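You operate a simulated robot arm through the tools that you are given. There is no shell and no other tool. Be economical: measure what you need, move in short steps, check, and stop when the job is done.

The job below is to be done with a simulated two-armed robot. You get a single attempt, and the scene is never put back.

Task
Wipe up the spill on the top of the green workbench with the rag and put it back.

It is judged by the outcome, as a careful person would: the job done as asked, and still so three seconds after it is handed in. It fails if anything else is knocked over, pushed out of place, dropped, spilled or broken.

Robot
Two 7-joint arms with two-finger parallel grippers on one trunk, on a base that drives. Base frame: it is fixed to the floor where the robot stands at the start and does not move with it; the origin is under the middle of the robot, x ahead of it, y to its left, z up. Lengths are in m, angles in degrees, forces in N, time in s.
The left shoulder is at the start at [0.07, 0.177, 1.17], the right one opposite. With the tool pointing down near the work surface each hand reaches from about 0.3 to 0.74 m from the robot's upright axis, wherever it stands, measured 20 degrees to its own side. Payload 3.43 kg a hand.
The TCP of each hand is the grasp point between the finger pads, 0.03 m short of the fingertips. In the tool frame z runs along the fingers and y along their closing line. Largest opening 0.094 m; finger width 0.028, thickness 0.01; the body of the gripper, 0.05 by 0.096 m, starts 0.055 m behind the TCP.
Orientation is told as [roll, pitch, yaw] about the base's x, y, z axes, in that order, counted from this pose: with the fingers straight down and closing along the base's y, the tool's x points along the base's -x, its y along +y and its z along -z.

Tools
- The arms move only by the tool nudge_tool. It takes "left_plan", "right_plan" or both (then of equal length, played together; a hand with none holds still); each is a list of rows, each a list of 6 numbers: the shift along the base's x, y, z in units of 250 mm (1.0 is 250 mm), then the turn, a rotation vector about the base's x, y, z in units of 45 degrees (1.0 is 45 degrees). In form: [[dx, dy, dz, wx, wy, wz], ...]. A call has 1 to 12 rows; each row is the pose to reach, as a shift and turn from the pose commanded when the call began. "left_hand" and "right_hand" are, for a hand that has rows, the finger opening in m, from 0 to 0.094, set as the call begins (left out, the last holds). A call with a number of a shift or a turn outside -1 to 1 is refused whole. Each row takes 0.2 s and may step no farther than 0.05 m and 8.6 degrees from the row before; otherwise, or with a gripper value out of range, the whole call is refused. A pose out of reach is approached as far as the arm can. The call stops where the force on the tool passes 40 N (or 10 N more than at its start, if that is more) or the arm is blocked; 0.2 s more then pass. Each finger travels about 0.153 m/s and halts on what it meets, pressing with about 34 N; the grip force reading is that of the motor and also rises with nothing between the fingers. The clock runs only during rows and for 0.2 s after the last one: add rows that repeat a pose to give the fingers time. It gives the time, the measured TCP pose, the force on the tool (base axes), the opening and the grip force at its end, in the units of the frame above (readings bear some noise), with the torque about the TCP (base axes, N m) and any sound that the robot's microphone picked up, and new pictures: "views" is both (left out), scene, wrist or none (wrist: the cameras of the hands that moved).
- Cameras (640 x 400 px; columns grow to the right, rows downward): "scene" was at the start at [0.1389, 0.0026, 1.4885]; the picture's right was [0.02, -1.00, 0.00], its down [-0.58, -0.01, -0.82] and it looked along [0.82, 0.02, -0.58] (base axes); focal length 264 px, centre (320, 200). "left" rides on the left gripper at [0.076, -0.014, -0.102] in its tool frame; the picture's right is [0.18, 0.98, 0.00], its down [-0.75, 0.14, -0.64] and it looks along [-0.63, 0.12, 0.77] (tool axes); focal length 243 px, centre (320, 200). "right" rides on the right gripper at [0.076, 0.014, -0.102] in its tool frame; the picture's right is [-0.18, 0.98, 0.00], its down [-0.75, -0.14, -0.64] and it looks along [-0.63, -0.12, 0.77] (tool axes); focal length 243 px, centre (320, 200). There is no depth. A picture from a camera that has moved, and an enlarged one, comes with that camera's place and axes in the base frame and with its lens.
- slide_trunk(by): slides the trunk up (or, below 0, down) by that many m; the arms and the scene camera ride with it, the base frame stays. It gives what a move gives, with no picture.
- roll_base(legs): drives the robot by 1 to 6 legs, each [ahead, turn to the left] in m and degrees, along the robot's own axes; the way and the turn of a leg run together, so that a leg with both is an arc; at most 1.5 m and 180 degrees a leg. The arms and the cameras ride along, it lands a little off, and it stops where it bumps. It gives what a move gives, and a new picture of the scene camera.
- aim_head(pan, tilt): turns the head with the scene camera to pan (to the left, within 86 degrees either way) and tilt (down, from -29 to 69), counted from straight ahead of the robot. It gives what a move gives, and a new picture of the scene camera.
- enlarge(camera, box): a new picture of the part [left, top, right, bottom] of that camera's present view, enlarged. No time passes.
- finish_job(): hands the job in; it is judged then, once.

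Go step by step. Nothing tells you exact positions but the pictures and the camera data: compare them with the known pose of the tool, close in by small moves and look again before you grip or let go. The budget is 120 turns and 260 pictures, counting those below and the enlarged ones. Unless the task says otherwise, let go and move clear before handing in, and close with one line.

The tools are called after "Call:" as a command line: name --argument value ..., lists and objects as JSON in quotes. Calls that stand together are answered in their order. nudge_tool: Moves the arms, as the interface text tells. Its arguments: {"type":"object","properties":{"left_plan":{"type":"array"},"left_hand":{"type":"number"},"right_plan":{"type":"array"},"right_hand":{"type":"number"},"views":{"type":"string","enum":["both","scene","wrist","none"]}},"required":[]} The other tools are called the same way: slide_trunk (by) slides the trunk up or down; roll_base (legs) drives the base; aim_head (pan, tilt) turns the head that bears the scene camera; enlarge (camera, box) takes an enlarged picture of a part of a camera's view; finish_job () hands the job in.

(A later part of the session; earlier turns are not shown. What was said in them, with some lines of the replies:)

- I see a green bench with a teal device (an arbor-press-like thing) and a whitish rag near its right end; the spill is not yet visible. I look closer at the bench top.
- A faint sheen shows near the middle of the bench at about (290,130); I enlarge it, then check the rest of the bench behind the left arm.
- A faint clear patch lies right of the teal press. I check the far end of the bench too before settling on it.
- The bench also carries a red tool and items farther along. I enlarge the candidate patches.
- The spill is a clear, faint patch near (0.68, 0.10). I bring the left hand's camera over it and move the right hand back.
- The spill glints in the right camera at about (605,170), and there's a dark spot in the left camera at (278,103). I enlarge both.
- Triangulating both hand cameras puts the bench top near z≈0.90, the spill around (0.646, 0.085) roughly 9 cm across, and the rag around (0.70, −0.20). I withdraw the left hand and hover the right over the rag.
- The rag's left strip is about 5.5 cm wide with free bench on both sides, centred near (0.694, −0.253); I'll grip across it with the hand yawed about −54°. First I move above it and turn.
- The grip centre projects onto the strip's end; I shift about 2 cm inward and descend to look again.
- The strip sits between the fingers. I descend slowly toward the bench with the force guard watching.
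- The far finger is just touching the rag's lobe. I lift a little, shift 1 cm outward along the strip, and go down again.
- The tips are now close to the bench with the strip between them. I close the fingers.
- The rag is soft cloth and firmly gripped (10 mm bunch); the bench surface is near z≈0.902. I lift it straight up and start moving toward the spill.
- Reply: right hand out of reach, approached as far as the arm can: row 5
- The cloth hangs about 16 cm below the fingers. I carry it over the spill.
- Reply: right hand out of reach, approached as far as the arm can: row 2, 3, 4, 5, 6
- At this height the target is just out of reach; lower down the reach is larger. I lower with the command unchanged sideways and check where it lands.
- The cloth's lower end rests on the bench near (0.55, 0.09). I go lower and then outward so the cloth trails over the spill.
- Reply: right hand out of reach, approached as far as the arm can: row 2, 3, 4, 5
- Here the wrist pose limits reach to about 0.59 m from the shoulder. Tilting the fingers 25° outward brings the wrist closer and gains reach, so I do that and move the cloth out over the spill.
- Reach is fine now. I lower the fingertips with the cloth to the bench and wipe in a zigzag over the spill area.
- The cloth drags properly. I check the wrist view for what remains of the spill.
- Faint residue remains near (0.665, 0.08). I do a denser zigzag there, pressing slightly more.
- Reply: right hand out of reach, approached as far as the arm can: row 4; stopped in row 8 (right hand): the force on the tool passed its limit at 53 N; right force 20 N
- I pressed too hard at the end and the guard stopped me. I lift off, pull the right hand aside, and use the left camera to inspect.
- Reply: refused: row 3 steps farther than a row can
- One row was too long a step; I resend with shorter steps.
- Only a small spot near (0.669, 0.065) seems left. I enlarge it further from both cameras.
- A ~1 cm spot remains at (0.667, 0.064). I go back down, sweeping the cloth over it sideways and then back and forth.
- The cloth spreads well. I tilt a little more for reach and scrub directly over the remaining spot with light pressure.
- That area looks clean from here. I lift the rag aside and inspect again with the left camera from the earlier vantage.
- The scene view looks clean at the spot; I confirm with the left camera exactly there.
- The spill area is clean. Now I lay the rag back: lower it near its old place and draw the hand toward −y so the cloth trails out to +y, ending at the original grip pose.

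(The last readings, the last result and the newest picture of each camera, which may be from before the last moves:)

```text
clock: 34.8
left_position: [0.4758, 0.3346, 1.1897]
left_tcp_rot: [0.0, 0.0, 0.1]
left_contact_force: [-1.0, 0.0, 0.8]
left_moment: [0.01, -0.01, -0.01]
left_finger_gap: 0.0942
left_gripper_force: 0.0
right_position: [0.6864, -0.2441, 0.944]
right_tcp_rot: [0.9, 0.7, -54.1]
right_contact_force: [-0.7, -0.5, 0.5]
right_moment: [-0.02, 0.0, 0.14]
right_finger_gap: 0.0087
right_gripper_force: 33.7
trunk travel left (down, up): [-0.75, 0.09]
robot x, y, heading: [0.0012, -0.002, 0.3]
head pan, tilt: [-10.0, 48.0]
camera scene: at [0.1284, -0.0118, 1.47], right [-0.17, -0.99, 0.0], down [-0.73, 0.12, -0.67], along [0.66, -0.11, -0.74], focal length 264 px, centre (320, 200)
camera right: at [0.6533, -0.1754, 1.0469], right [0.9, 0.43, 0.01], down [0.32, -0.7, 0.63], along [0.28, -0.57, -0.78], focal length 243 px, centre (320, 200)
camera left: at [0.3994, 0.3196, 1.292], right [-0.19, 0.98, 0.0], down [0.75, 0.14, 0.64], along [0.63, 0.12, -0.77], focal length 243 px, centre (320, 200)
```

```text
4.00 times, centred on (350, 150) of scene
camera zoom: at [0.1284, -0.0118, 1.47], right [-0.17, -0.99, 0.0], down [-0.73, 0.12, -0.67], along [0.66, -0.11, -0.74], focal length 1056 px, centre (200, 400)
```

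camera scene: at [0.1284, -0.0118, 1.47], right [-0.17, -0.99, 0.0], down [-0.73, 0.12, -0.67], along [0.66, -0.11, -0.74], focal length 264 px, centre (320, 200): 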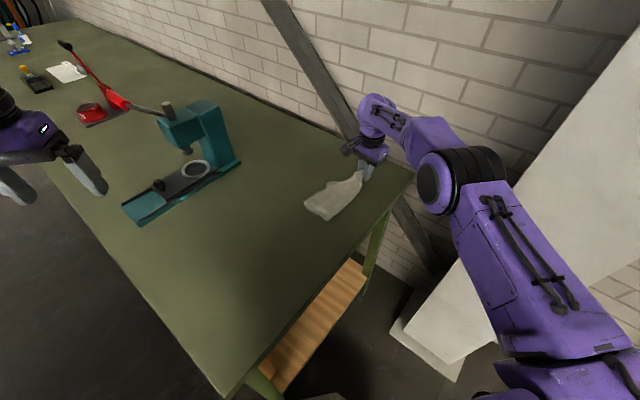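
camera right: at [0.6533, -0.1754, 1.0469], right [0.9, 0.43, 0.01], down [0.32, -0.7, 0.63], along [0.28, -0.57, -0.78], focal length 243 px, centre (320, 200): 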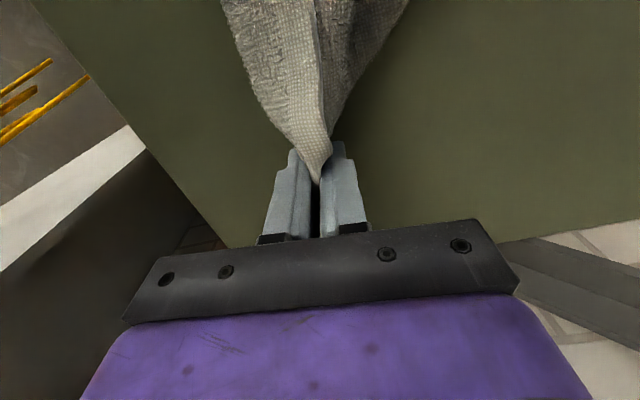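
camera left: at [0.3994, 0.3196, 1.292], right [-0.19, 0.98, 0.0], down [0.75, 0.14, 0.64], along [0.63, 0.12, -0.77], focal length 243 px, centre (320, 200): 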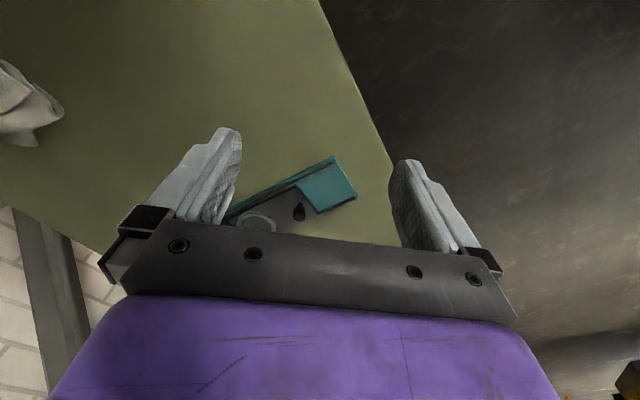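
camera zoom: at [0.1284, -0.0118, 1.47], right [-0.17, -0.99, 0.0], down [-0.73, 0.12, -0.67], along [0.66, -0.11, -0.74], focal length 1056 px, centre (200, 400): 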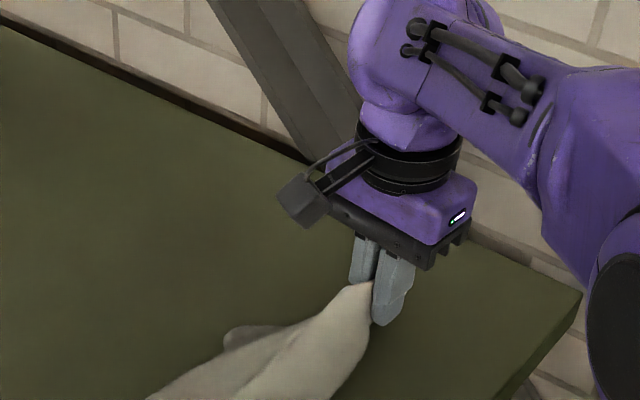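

The rag lies somewhat nearer the robot than before (centre ≈(0.65, −0.14) instead of (0.70, −0.20)). I lift and re-lay it with the tail trailing outward.

Call:
nudge_tool --right_plan '[[0, 0.05, 0.15, 0, -0.15, 0], [0, 0.15, 0.3, 0, -0.3, 0], [0.02, 0.28, 0.42, 0, -0.444, 0], [0.06, 0.4, 0.46, 0, -0.444, 0], [0.08, 0.42, 0.42, 0, -0.444, 0], [0.08, 0.42, 0.34, 0, -0.444, 0], [0.04, 0.34, 0.22, 0, -0.444, 0], [0.0, 0.24, 0.13, 0, -0.444, 0], [-0.04, 0.14, 0.06, 0, -0.444, 0], [-0.08, 0.04, 0.01, 0, -0.444, 0], [-0.1, -0.02, -0.02, 0, -0.444, 0], [-0.1, -0.02, -0.02, 0, -0.444, 0]]'

Call:
enlarge --camera "scene" --box '[270, 130, 430, 230]'

```text
clock: 37.4
left_position: [0.4758, 0.3347, 1.1897]
left_tcp_rot: [-0.1, 0.0, 0.2]
left_contact_force: [-0.3, 0.6, 0.0]
left_moment: [-0.01, -0.02, -0.02]
left_finger_gap: 0.0943
left_gripper_force: 0.1
right_position: [0.6633, -0.249, 0.9375]
right_tcp_rot: [17.1, -11.0, -55.6]
right_contact_force: [-0.4, 0.4, 0.4]
right_moment: [-0.08, 0.13, -0.02]
right_finger_gap: 0.0087
right_gripper_force: 34.3
trunk travel left (down, up): [-0.75, 0.09]
robot x, y, heading: [0.0034, -0.0042, 0.2]
head pan, tilt: [-10.0, 48.0]
camera scene: at [0.1288, -0.0117, 1.47], right [-0.17, -0.99, 0.0], down [-0.73, 0.12, -0.67], along [0.66, -0.11, -0.74], focal length 264 px, centre (320, 200)
camera right: at [0.596, -0.1812, 1.0234], right [0.85, 0.43, 0.32], down [0.09, -0.7, 0.7], along [0.53, -0.57, -0.63], focal length 243 px, centre (320, 200)
```

scene: 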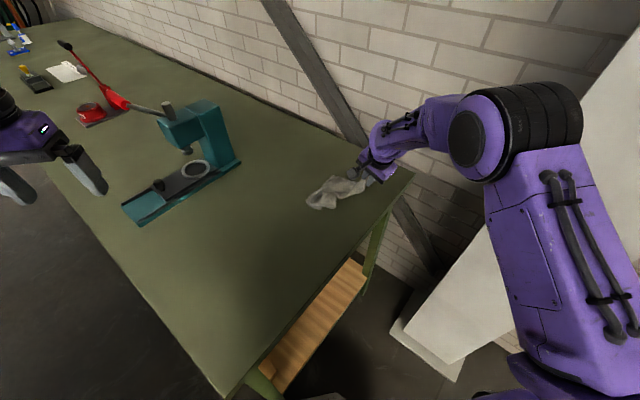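
right: 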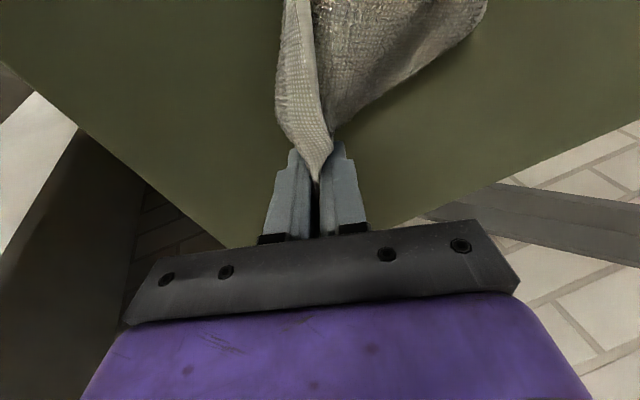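

```text
4.00 times, centred on (350, 180) of scene
camera zoom: at [0.1288, -0.0117, 1.47], right [-0.17, -0.99, 0.0], down [-0.73, 0.12, -0.67], along [0.66, -0.11, -0.74], focal length 1056 px, centre (200, 280)
```

zoom: 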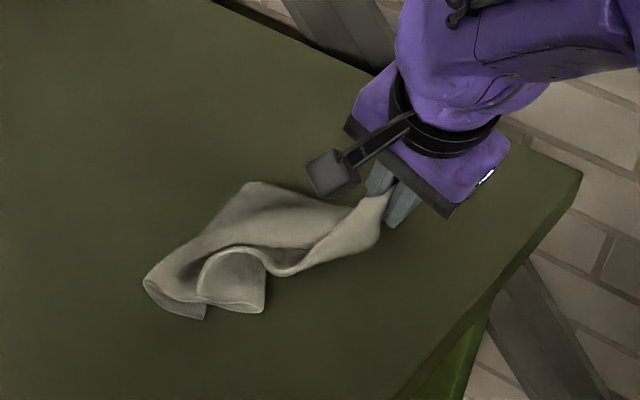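

The rag is laid out but about 5 cm off; I drag it gently along to its original spot, (0.70, −0.29) at the held end.

Call:
nudge_tool --right_plan '[[0.05, -0.05, 0.0, 0, 0, 0], [0.1, -0.11, 0.0, 0, 0, 0], [0.16, -0.16, 0.0, 0, 0, 0], [0.18, -0.18, 0.0, 0, 0, 0], [0.18, -0.18, -0.01, 0, 0, 0]]'

Call:
enlarge --camera "scene" --box '[270, 130, 430, 230]'

```text
clock: 38.5
left_position: [0.477, 0.3339, 1.1892]
left_tcp_rot: [-0.1, 0.0, 0.1]
left_contact_force: [-0.3, 0.3, -0.3]
left_moment: [-0.06, 0.01, -0.03]
left_finger_gap: 0.0939
left_gripper_force: 0.1
right_position: [0.708, -0.2952, 0.9355]
right_tcp_rot: [17.1, -11.0, -55.6]
right_contact_force: [0.6, 0.5, 0.3]
right_moment: [-0.07, 0.11, 0.01]
right_finger_gap: 0.0086
right_gripper_force: 34.3
trunk travel left (down, up): [-0.75, 0.09]
robot x, y, heading: [0.0002, 0.0028, 0.1]
head pan, tilt: [-10.0, 48.0]
camera scene: at [0.1284, -0.0121, 1.47], right [-0.17, -0.99, 0.0], down [-0.73, 0.12, -0.67], along [0.66, -0.11, -0.74], focal length 264 px, centre (320, 200)
camera right: at [0.6405, -0.2265, 1.0214], right [0.85, 0.43, 0.32], down [0.09, -0.7, 0.7], along [0.53, -0.57, -0.63], focal length 243 px, centre (320, 200)
```

scene: 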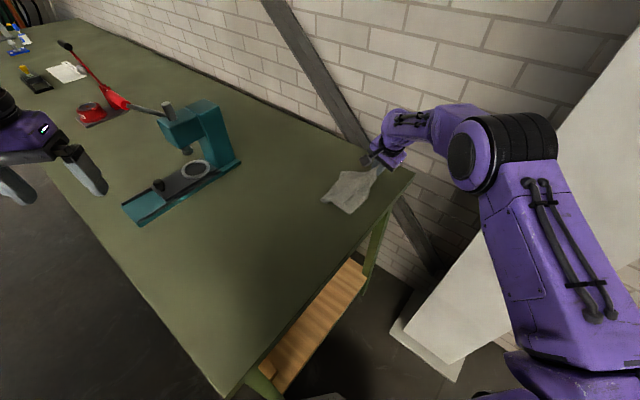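
right: 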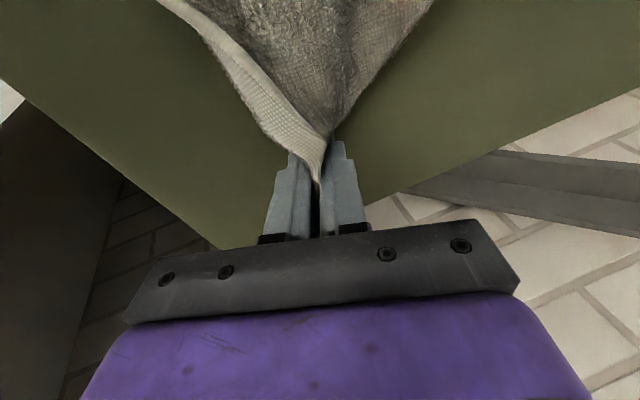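

```text
4.00 times, centred on (350, 180) of scene
camera zoom: at [0.1284, -0.0121, 1.47], right [-0.17, -0.99, 0.0], down [-0.73, 0.12, -0.67], along [0.66, -0.11, -0.74], focal length 1056 px, centre (200, 280)
```

zoom: 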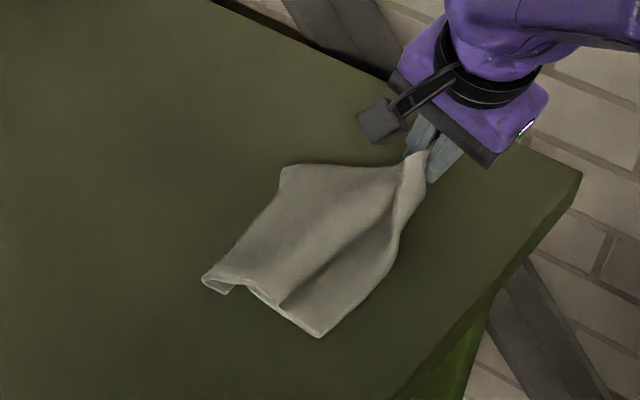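

The rag is right laterally but still ~4–5 cm too near the robot. I tilt a bit more and draw it outward.

Call:
nudge_tool --right_plan '[[0.04, 0.0, 0.01, 0, -0.12, 0], [0.09, 0.02, 0.01, 0, -0.24, 0], [0.14, 0.04, 0.01, 0, -0.24, 0], [0.19, 0.06, 0.01, 0, -0.24, 0], [0.22, 0.06, 0.01, 0, -0.24, 0]]'

Call:
enlarge --camera "scene" --box '[270, 130, 430, 230]'

```text
clock: 39.8
left_position: [0.477, 0.3341, 1.1894]
left_tcp_rot: [0.0, 0.0, 0.3]
left_contact_force: [0.4, -0.3, 0.8]
left_moment: [-0.01, -0.01, -0.02]
left_finger_gap: 0.094
left_gripper_force: 0.1
right_position: [0.7625, -0.2811, 0.9372]
right_tcp_rot: [26.5, -16.8, -57.8]
right_contact_force: [0.0, 0.5, 0.1]
right_moment: [-0.09, 0.14, -0.02]
right_finger_gap: 0.0086
right_gripper_force: 34.4
trunk travel left (down, up): [-0.75, 0.09]
robot x, y, heading: [0.0017, 0.001, 0.1]
head pan, tilt: [-10.0, 48.0]
camera scene: at [0.1289, -0.0126, 1.4699], right [-0.17, -0.99, 0.0], down [-0.73, 0.13, -0.67], along [0.66, -0.11, -0.74], focal length 264 px, centre (320, 200)
camera right: at [0.6805, -0.2116, 1.0094], right [0.77, 0.43, 0.47], down [-0.04, -0.7, 0.71], along [0.64, -0.57, -0.52], focal length 243 px, centre (320, 200)
```

scene: 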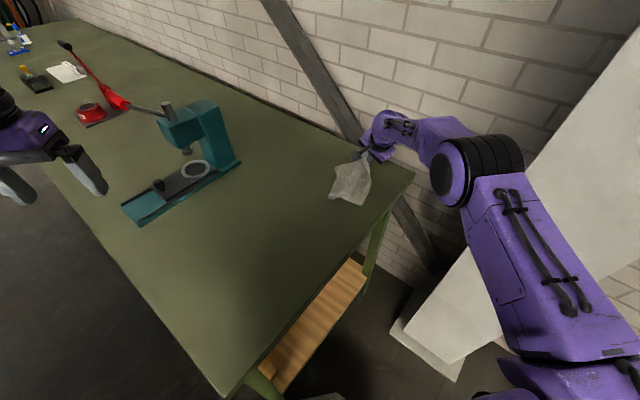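
right: 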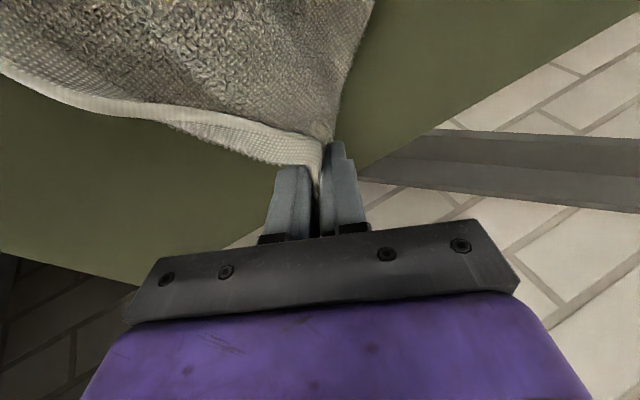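

```text
4.00 times, centred on (350, 180) of scene
camera zoom: at [0.1289, -0.0126, 1.4699], right [-0.17, -0.99, 0.0], down [-0.73, 0.13, -0.67], along [0.66, -0.11, -0.74], focal length 1056 px, centre (200, 280)
```

zoom: 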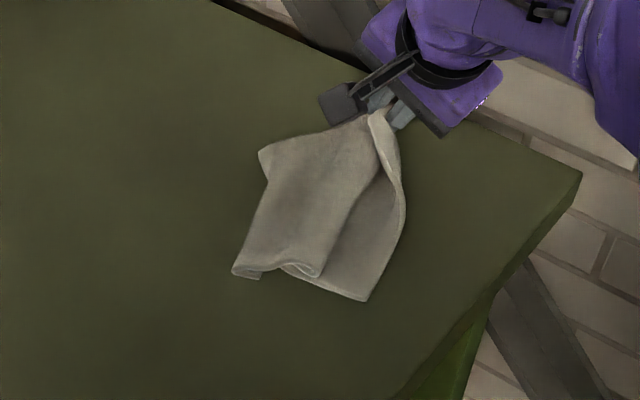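

The rag now overlaps its original footprint well (centre within ~1.5 cm). I open the fingers, let it settle, then withdraw along the tool axis.

Call:
nudge_tool --right_plan '[[0, 0, -0.01, 0, 0, 0], [0, 0, -0.01, 0, 0, 0], [0, 0, -0.01, 0, 0, 0]]' --right_hand 0.05 --views "wrist"

Call:
nudge_tool --right_plan '[[-0.04, 0, 0.06, 0, 0, 0], [-0.1, 0, 0.16, 0, 0, 0], [-0.18, 0, 0.3, 0, 0, 0], [-0.26, 0, 0.42, 0, 0, 0], [-0.34, 0, 0.5, 0, 0.15, 0], [-0.44, 0, 0.56, 0, 0.3, 0], [-0.56, 0, 0.6, 0, 0.45, 0], [-0.68, 0, 0.6, 0, 0.6, 0], [-0.8, 0, 0.6, 0, 0.7, 0]]'

Call:
enlarge --camera "scene" --box '[270, 130, 430, 230]'

```text
clock: 40.5
left_position: [0.4747, 0.3361, 1.1885]
left_tcp_rot: [-0.2, -0.1, 0.1]
left_contact_force: [-0.3, 0.7, -0.6]
left_moment: [-0.01, 0.02, -0.01]
left_finger_gap: 0.0941
left_gripper_force: 0.1
right_position: [0.7629, -0.2784, 0.9419]
right_tcp_rot: [26.9, -17.2, -57.9]
right_contact_force: [17.1, 3.6, 26.2]
right_moment: [0.06, -0.4, 0.08]
right_finger_gap: 0.0358
right_gripper_force: 0.0
trunk travel left (down, up): [-0.75, 0.09]
robot x, y, heading: [0.0006, -0.0002, 0.3]
head pan, tilt: [-10.0, 48.0]
camera right: at [0.6811, -0.2094, 1.012], right [0.77, 0.43, 0.48], down [-0.05, -0.7, 0.71], along [0.64, -0.57, -0.52], focal length 243 px, centre (320, 200)
```

right: 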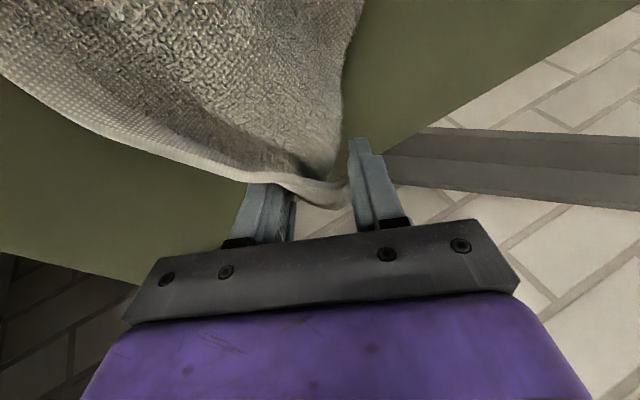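

```text
clock: 42.5
left_position: [0.4764, 0.333, 1.1903]
left_tcp_rot: [0.0, -0.1, 0.2]
left_contact_force: [0.3, 0.0, 0.5]
left_moment: [0.0, 0.0, 0.04]
left_finger_gap: 0.0939
left_gripper_force: 0.1
right_position: [0.5613, -0.2795, 1.0868]
right_tcp_rot: [0.2, 1.1, -54.1]
right_contact_force: [-0.6, 0.0, -0.1]
right_moment: [0.01, -0.02, -0.02]
right_finger_gap: 0.0501
right_gripper_force: 0.1
trunk travel left (down, up): [-0.75, 0.09]
robot x, y, heading: [-0.001, 0.0019, 0.6]
head pan, tilt: [-10.0, 48.0]
camera scene: at [0.1276, -0.0122, 1.4701], right [-0.17, -0.99, 0.0], down [-0.73, 0.13, -0.67], along [0.66, -0.11, -0.74], focal length 264 px, centre (320, 200)
camera right: at [0.5297, -0.2109, 1.1905], right [0.9, 0.43, 0.0], down [0.33, -0.7, 0.63], along [0.27, -0.57, -0.78], focal length 243 px, centre (320, 200)
```

scene: 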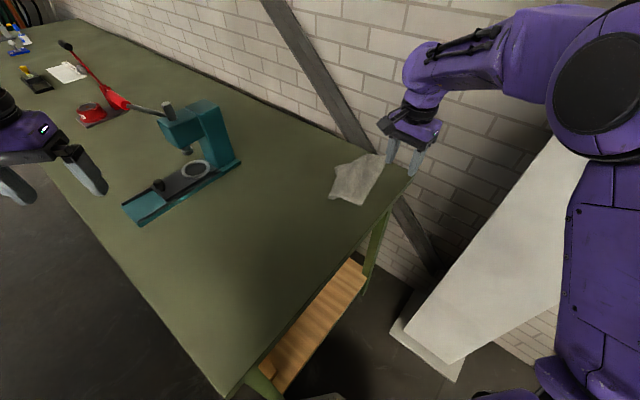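
right: 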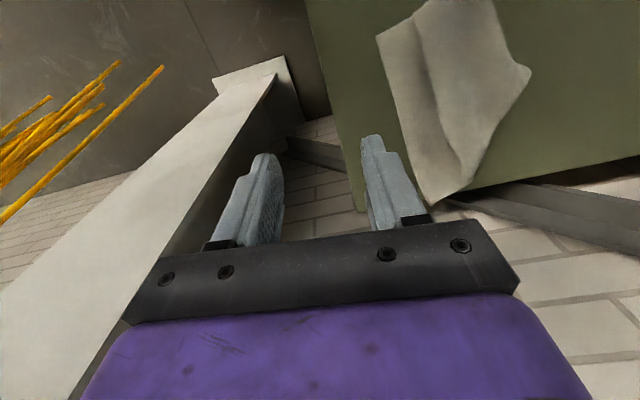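

```text
4.00 times, centred on (350, 180) of scene
camera zoom: at [0.1276, -0.0122, 1.4701], right [-0.17, -0.99, 0.0], down [-0.73, 0.13, -0.67], along [0.66, -0.11, -0.74], focal length 1056 px, centre (200, 280)
```

zoom: 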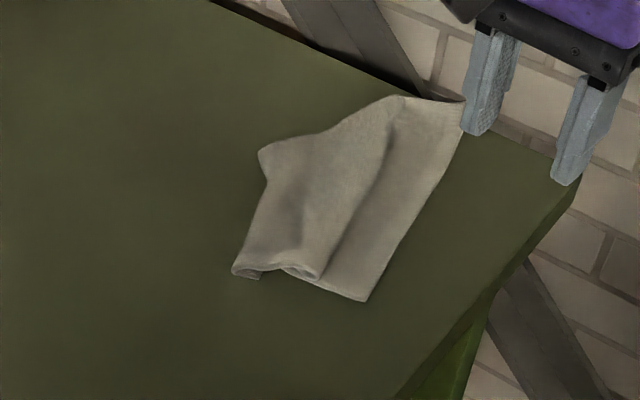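

The rag lies flat on its old spot, though one corner is near the bench's rear edge. I look closer.

Call:
enlarge --camera "right" --box '[340, 100, 580, 250]'

Call:
enlarge --camera "scene" --box '[340, 140, 404, 180]'

```text
2.67 times, centred on (460, 175) of right
camera zoom: at [0.5297, -0.2109, 1.1905], right [0.9, 0.43, 0.0], down [0.33, -0.7, 0.63], along [0.27, -0.57, -0.78], focal length 647 px, centre (-53, 267)
```

zoom: 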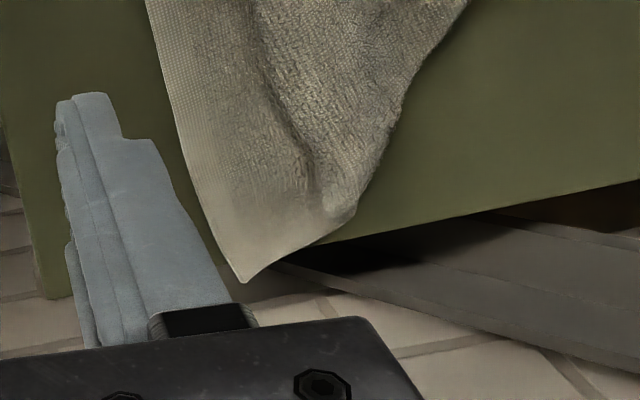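

```text
10.00 times, centred on (372, 160) of scene
camera zoom: at [0.1276, -0.0122, 1.4701], right [-0.17, -0.99, 0.0], down [-0.73, 0.13, -0.67], along [0.66, -0.11, -0.74], focal length 2639 px, centre (-200, 600)
```

zoom: 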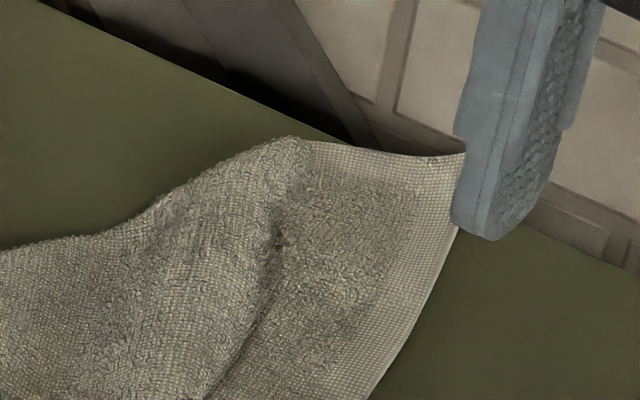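

The rear corner overhangs the bench edge by a few cm, so I'll pinch the raised fold at the rag's near end, around (0.64, −0.18), and pull it back about 4 cm. First I hover above it.

Call:
nudge_tool --right_plan '[[0.08, 0.12, 0, 0, 0, 0], [0.16, 0.26, 0, 0, 0, 0.06], [0.26, 0.36, -0.1, 0, 0, 0.12], [0.32, 0.4, -0.24, 0, 0, 0.12], [0.32, 0.4, -0.34, 0, 0, 0.12], [0.32, 0.4, -0.34, 0, 0, 0.12]]' --right_hand 0.07

Call:
enlarge --camera "scene" --box '[270, 130, 430, 230]'

```text
clock: 44.0
left_position: [0.4758, 0.3345, 1.191]
left_tcp_rot: [0.1, -0.1, 0.2]
left_contact_force: [-0.1, -0.8, -0.2]
left_moment: [-0.01, -0.02, 0.02]
left_finger_gap: 0.0939
left_gripper_force: 0.0
right_position: [0.6424, -0.1797, 1.0004]
right_tcp_rot: [0.3, 1.1, -48.7]
right_contact_force: [0.3, -0.5, -0.1]
right_moment: [0.03, 0.0, -0.02]
right_finger_gap: 0.0698
right_gripper_force: 0.0
trunk travel left (down, up): [-0.75, 0.09]
robot x, y, heading: [-0.0025, 0.0013, 0.4]
head pan, tilt: [-10.0, 48.0]
camera scene: at [0.1286, -0.0124, 1.47], right [-0.17, -0.99, 0.0], down [-0.73, 0.13, -0.67], along [0.66, -0.11, -0.74], focal length 264 px, centre (320, 200)
camera right: at [0.6037, -0.1146, 1.1045], right [0.86, 0.51, 0.0], down [0.4, -0.67, 0.63], along [0.32, -0.54, -0.78], focal length 243 px, centre (320, 200)
```

scene: 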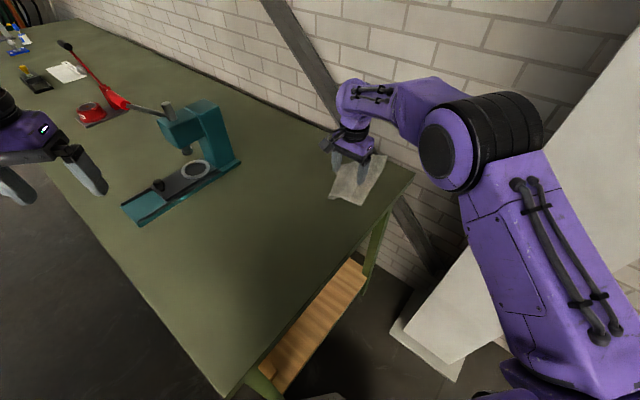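
right: 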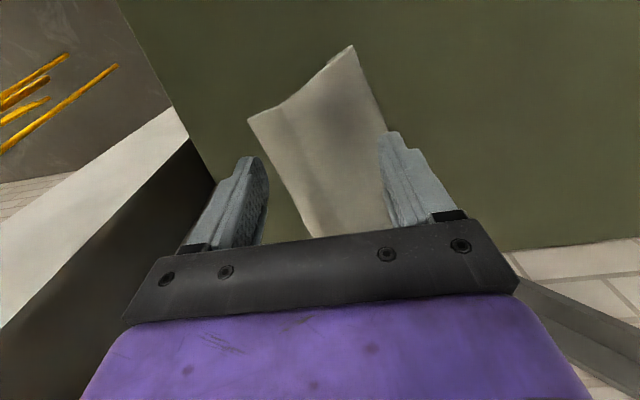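

```text
4.00 times, centred on (350, 180) of scene
camera zoom: at [0.1286, -0.0124, 1.47], right [-0.17, -0.99, 0.0], down [-0.73, 0.13, -0.67], along [0.66, -0.11, -0.74], focal length 1056 px, centre (200, 280)
```

zoom: 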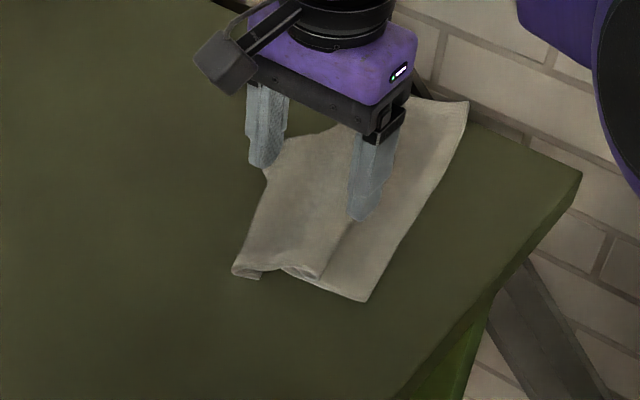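

The fingers straddle the raised near part of the rag. I descend and pinch.

Call:
nudge_tool --right_plan '[[0, 0, -0.1, 0, 0, 0], [0, 0, -0.18, 0, 0, 0], [0, 0, -0.23, 0, 0, 0], [0, 0, -0.25, 0, 0, 0], [0, 0, -0.256, 0, 0, 0]]' --views "none"

Call:
nudge_tool --right_plan '[[0, 0, 0, 0, 0, 0], [0, 0, 0, 0, 0, 0], [0, 0, 0, 0, 0, 0], [0, 0, 0.01, 0, 0, 0]]' --right_hand 0.0

Call:
enlarge --camera "scene" --box '[270, 130, 430, 230]'

```text
clock: 45.1
left_position: [0.4759, 0.3339, 1.1894]
left_tcp_rot: [0.0, -0.1, 0.3]
left_contact_force: [0.4, 0.5, -0.4]
left_moment: [0.04, -0.01, 0.01]
left_finger_gap: 0.094
left_gripper_force: 0.1
right_position: [0.6434, -0.1804, 0.9366]
right_tcp_rot: [0.4, 0.9, -48.7]
right_contact_force: [0.2, 0.3, 1.4]
right_moment: [0.02, -0.05, 0.0]
right_finger_gap: 0.07
right_gripper_force: 0.1
trunk travel left (down, up): [-0.75, 0.09]
robot x, y, heading: [0.0006, 0.0049, 0.4]
head pan, tilt: [-10.0, 48.0]
```

```text
clock: 46.1
left_position: [0.4762, 0.3334, 1.1881]
left_tcp_rot: [0.0, -0.1, 0.1]
left_contact_force: [-0.1, 0.7, -0.5]
left_moment: [0.02, -0.04, -0.03]
left_finger_gap: 0.0937
left_gripper_force: 0.0
right_position: [0.6426, -0.1804, 0.9383]
right_tcp_rot: [0.1, 1.2, -48.7]
right_contact_force: [-0.1, -0.4, 0.9]
right_moment: [-0.02, -0.07, 0.0]
right_finger_gap: 0.0088
right_gripper_force: 34.2
trunk travel left (down, up): [-0.75, 0.09]
robot x, y, heading: [-0.0012, -0.002, 0.1]
head pan, tilt: [-10.0, 48.0]
camera scene: at [0.1287, -0.0124, 1.4699], right [-0.17, -0.99, 0.0], down [-0.73, 0.13, -0.67], along [0.66, -0.11, -0.74], focal length 264 px, centre (320, 200)
camera right: at [0.6037, -0.1148, 1.0426], right [0.86, 0.51, 0.0], down [0.4, -0.67, 0.63], along [0.32, -0.54, -0.78], focal length 243 px, centre (320, 200)
```

scene: 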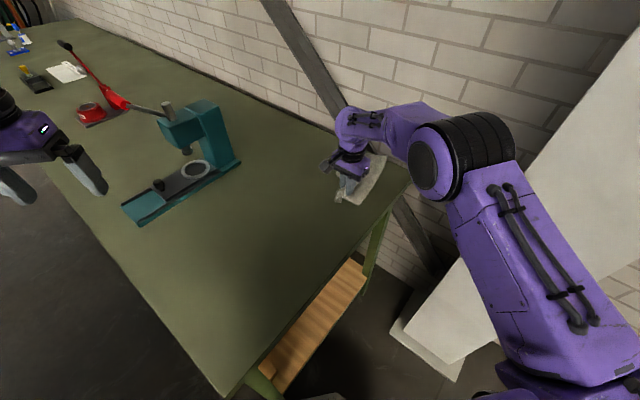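
right: 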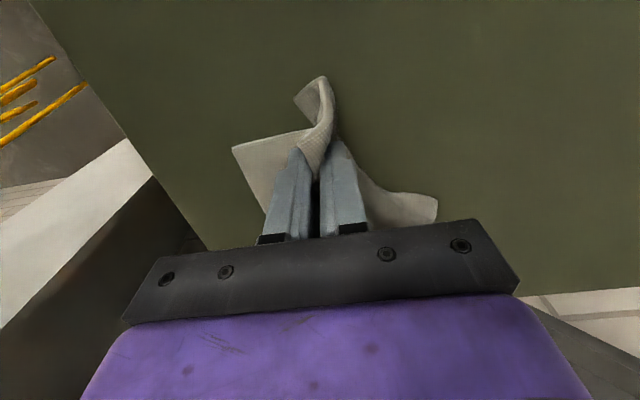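

```text
4.00 times, centred on (350, 180) of scene
camera zoom: at [0.1287, -0.0124, 1.4699], right [-0.17, -0.99, 0.0], down [-0.73, 0.13, -0.67], along [0.66, -0.11, -0.74], focal length 1056 px, centre (200, 280)
```

zoom: 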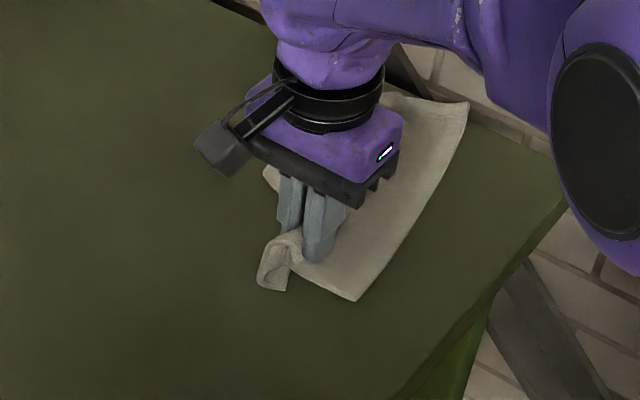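

Gripped. I pull the rag gently back by about 4.5 cm and look.

Call:
nudge_tool --right_plan '[[-0.03, 0.05, 0.02, 0, 0, 0], [-0.07, 0.1, 0.02, 0, 0, 0], [-0.11, 0.15, 0.02, 0, 0, 0], [-0.13, 0.17, 0.0, 0, 0, 0]]' --views "none"

Call:
enlarge --camera "scene" --box '[270, 130, 430, 230]'

```text
clock: 47.1
left_position: [0.477, 0.3333, 1.1907]
left_tcp_rot: [0.0, 0.1, 0.2]
left_contact_force: [0.8, 0.3, 0.4]
left_moment: [-0.02, -0.01, -0.02]
left_finger_gap: 0.094
left_gripper_force: 0.0
right_position: [0.6101, -0.1375, 0.9389]
right_tcp_rot: [0.3, 1.1, -48.7]
right_contact_force: [0.6, 0.0, 0.6]
right_moment: [0.02, -0.03, 0.02]
right_finger_gap: 0.0086
right_gripper_force: 34.1
trunk travel left (down, up): [-0.75, 0.09]
robot x, y, heading: [0.0008, 0.0007, 0.2]
head pan, tilt: [-10.0, 48.0]
```

```text
4.00 times, centred on (350, 180) of scene
camera zoom: at [0.1287, -0.0122, 1.47], right [-0.17, -0.99, 0.0], down [-0.73, 0.13, -0.67], along [0.66, -0.11, -0.74], focal length 1056 px, centre (200, 280)
```

zoom: 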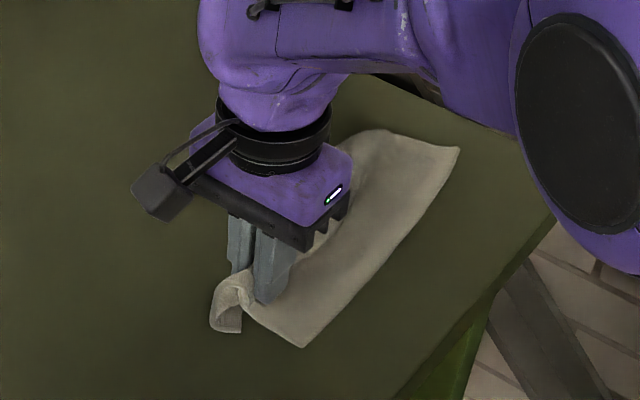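

The far corner is back on the bench. I nudge the near end back ~2 cm so the rag is bunched on its old footprint, then release and lift off.

Call:
nudge_tool --right_plan '[[0.03, -0.03, 0.02, 0, 0, 0], [0.07, -0.06, 0.02, 0, 0, 0], [0.09, -0.07, 0.01, 0, 0, 0]]' --views "none"

Call:
nudge_tool --right_plan '[[0, 0, 0, 0, 0, 0], [0, 0, 0, 0, 0, 0], [0, 0, 0.02, 0, 0, 0], [0, 0, 0.1, 0, 0, 0], [0, 0, 0.24, 0, 0, 0], [0, 0, 0.4, 0, 0, 0], [-0.12, -0.05, 0.56, 0, 0, 0], [-0.28, -0.12, 0.62, 0, 0, 0], [-0.46, -0.18, 0.62, 0, 0, 0.15], [-0.62, -0.25, 0.62, 0, 0, 0.3], [-0.62, -0.35, 0.62, 0, 0, 0.45]]' --right_hand 0.05

Call:
enlarge --camera "scene" --box '[270, 130, 430, 230]'

```text
clock: 48.0
left_position: [0.4767, 0.3351, 1.1909]
left_tcp_rot: [0.1, 0.0, 0.2]
left_contact_force: [0.3, -0.4, -0.4]
left_moment: [0.01, -0.02, -0.01]
left_finger_gap: 0.0938
left_gripper_force: 0.1
right_position: [0.6329, -0.1557, 0.941]
right_tcp_rot: [0.3, 1.1, -48.7]
right_contact_force: [0.1, 0.5, 0.0]
right_moment: [0.04, -0.06, 0.02]
right_finger_gap: 0.0089
right_gripper_force: 34.0
trunk travel left (down, up): [-0.75, 0.09]
robot x, y, heading: [-0.0057, -0.0038, 0.1]
head pan, tilt: [-10.0, 48.0]
```

```text
refused: row 7 steps farther than a row can; nothing moved
```

```text
4.00 times, centred on (350, 180) of scene
camera zoom: at [0.1289, -0.0123, 1.47], right [-0.17, -0.99, 0.0], down [-0.73, 0.13, -0.67], along [0.66, -0.11, -0.74], focal length 1056 px, centre (200, 280)
```

zoom: 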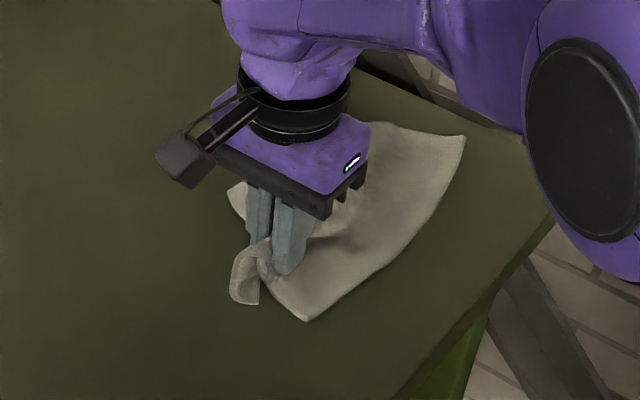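

The rag is on the bench and bunched on its old spot. I release and withdraw with shorter steps.

Call:
nudge_tool --right_plan '[[0, 0, 0, 0, 0, 0], [0, 0, 0, 0, 0, 0], [0, 0, 0.02, 0, 0, 0], [0, 0, 0.1, 0, 0, 0], [0, 0, 0.24, 0, 0, 0], [0, 0, 0.4, 0, 0, 0], [-0.08, -0.04, 0.54, 0, 0, 0], [-0.22, -0.1, 0.62, 0, 0, 0], [-0.38, -0.16, 0.62, 0, 0, 0.15], [-0.54, -0.22, 0.62, 0, 0, 0.3], [-0.66, -0.32, 0.62, 0, 0, 0.45], [-0.7, -0.42, 0.62, 0, 0, 0.6]]' --right_hand 0.05

Call:
enlarge --camera "scene" --box '[270, 130, 430, 230]'

```text
clock: 50.5
left_position: [0.4763, 0.3338, 1.19]
left_tcp_rot: [0.1, -0.1, 0.2]
left_contact_force: [0.7, 0.1, -0.2]
left_moment: [0.0, 0.0, -0.02]
left_finger_gap: 0.094
left_gripper_force: 0.1
right_position: [0.4571, -0.2624, 1.0959]
right_tcp_rot: [0.3, 1.1, -21.5]
right_contact_force: [-0.1, -0.6, -0.3]
right_moment: [0.0, -0.02, 0.03]
right_finger_gap: 0.05
right_gripper_force: 0.1
trunk travel left (down, up): [-0.75, 0.09]
robot x, y, heading: [0.0019, -0.001, 0.3]
head pan, tilt: [-10.0, 48.0]
camera scene: at [0.1289, -0.0139, 1.4699], right [-0.17, -0.99, 0.0], down [-0.73, 0.13, -0.67], along [0.66, -0.11, -0.74], focal length 264 px, centre (320, 200)
camera right: at [0.3931, -0.2221, 1.2001], right [0.53, 0.85, 0.0], down [0.66, -0.42, 0.63], along [0.53, -0.33, -0.78], focal length 243 px, centre (320, 200)
```

scene: 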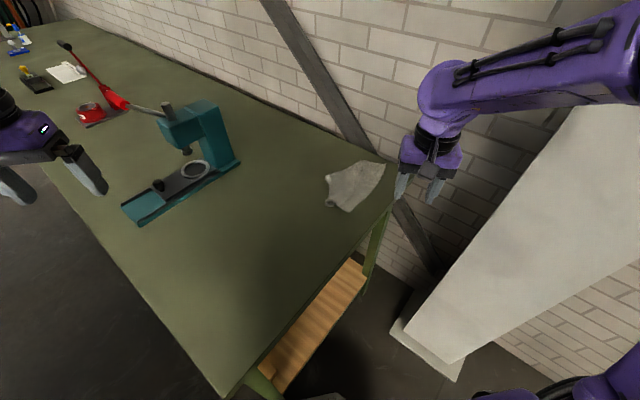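
right: 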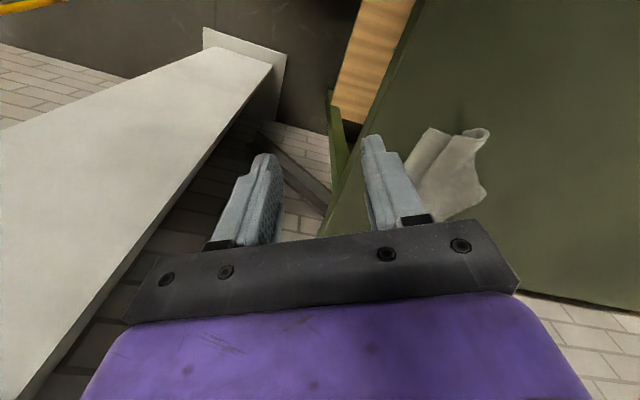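

```text
4.00 times, centred on (350, 180) of scene
camera zoom: at [0.1289, -0.0139, 1.4699], right [-0.17, -0.99, 0.0], down [-0.73, 0.13, -0.67], along [0.66, -0.11, -0.74], focal length 1056 px, centre (200, 280)
```

zoom: 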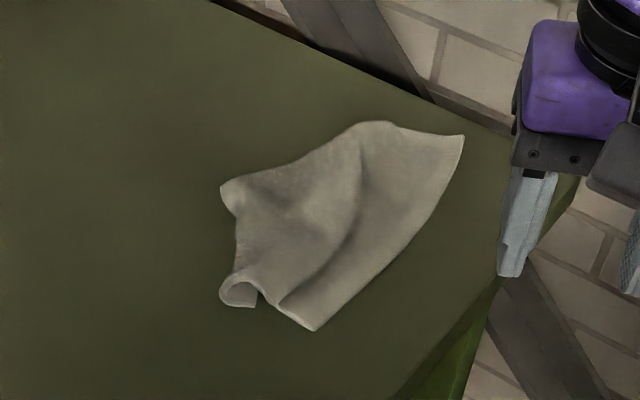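

The rag is back on its spot, fully on the bench. I return the right hand to the pose where the spill glinted before, to verify the bench is dry.

Call:
nudge_tool --right_plan '[[0, -0.04, 0.02, 0, 0, 0.16], [0, -0.1, 0.04, 0, 0, 0.32], [0, -0.15, 0.04, 0, 0, 0.48], [0, -0.15, 0.04, 0, 0, 0.48]]' --views "wrist"

Call:
enlarge --camera "right" --box '[480, 110, 640, 210]'

Call:
enlarge --camera "scene" --box '[100, 80, 260, 230]'

```text
clock: 51.5
left_position: [0.4761, 0.3337, 1.1893]
left_tcp_rot: [0.1, 0.1, 0.2]
left_contact_force: [0.0, 0.0, -0.2]
left_moment: [-0.01, 0.03, -0.02]
left_finger_gap: 0.094
left_gripper_force: 0.0
right_position: [0.4565, -0.2974, 1.1072]
right_tcp_rot: [0.3, 1.1, 0.1]
right_contact_force: [-0.6, -0.3, 0.0]
right_moment: [0.01, 0.03, -0.03]
right_finger_gap: 0.05
right_gripper_force: 0.0
trunk travel left (down, up): [-0.75, 0.09]
robot x, y, heading: [-0.0011, 0.0007, 0.1]
head pan, tilt: [-10.0, 48.0]
camera right: at [0.3829, -0.2839, 1.2106], right [0.18, 0.98, 0.0], down [0.77, -0.14, 0.63], along [0.62, -0.12, -0.78], focal length 243 px, centre (320, 200)
```

right: 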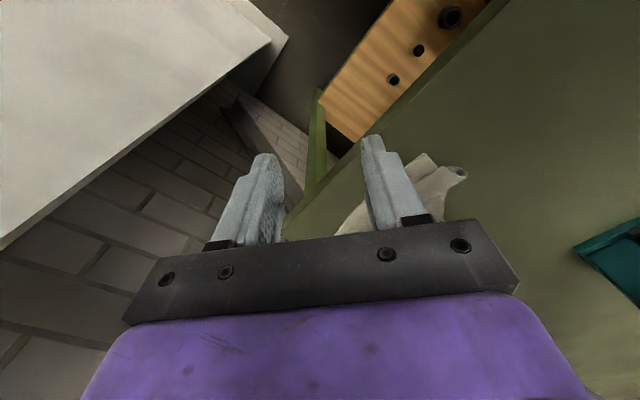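

```text
4.00 times, centred on (560, 160) of right
camera zoom: at [0.3829, -0.2839, 1.2106], right [0.18, 0.98, 0.0], down [0.77, -0.14, 0.63], along [0.62, -0.12, -0.78], focal length 970 px, centre (-640, 360)
```

zoom: 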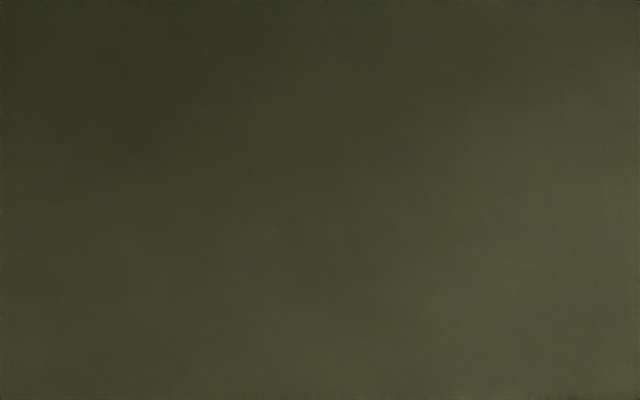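

```text
2.67 times, centred on (180, 155) of scene
camera zoom: at [0.1286, -0.0121, 1.47], right [-0.17, -0.99, 0.0], down [-0.73, 0.13, -0.67], along [0.66, -0.11, -0.74], focal length 704 px, centre (693, 320)
```

zoom: 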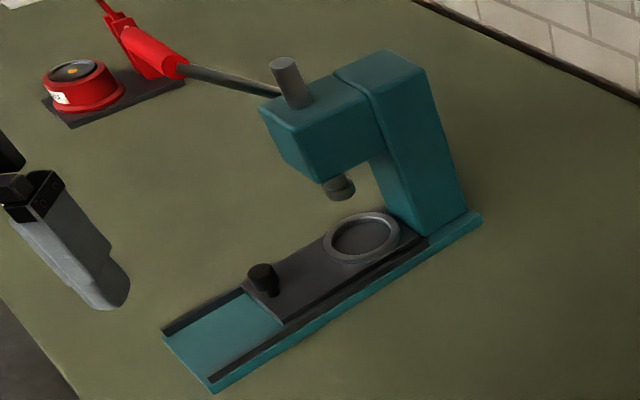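

The spill is gone from the view where it used to glint. The rag is back on its spot, nothing else looks moved, and both hands are clear, so I hand the job in.

Call:
finish_job

```text
The job is handed in.
```

I wiped up the spill on the green workbench and put the rag back within about 4 cm of where it was. It lies a bit flatter than before, and as far as the camera views show, nothing else was disturbed.
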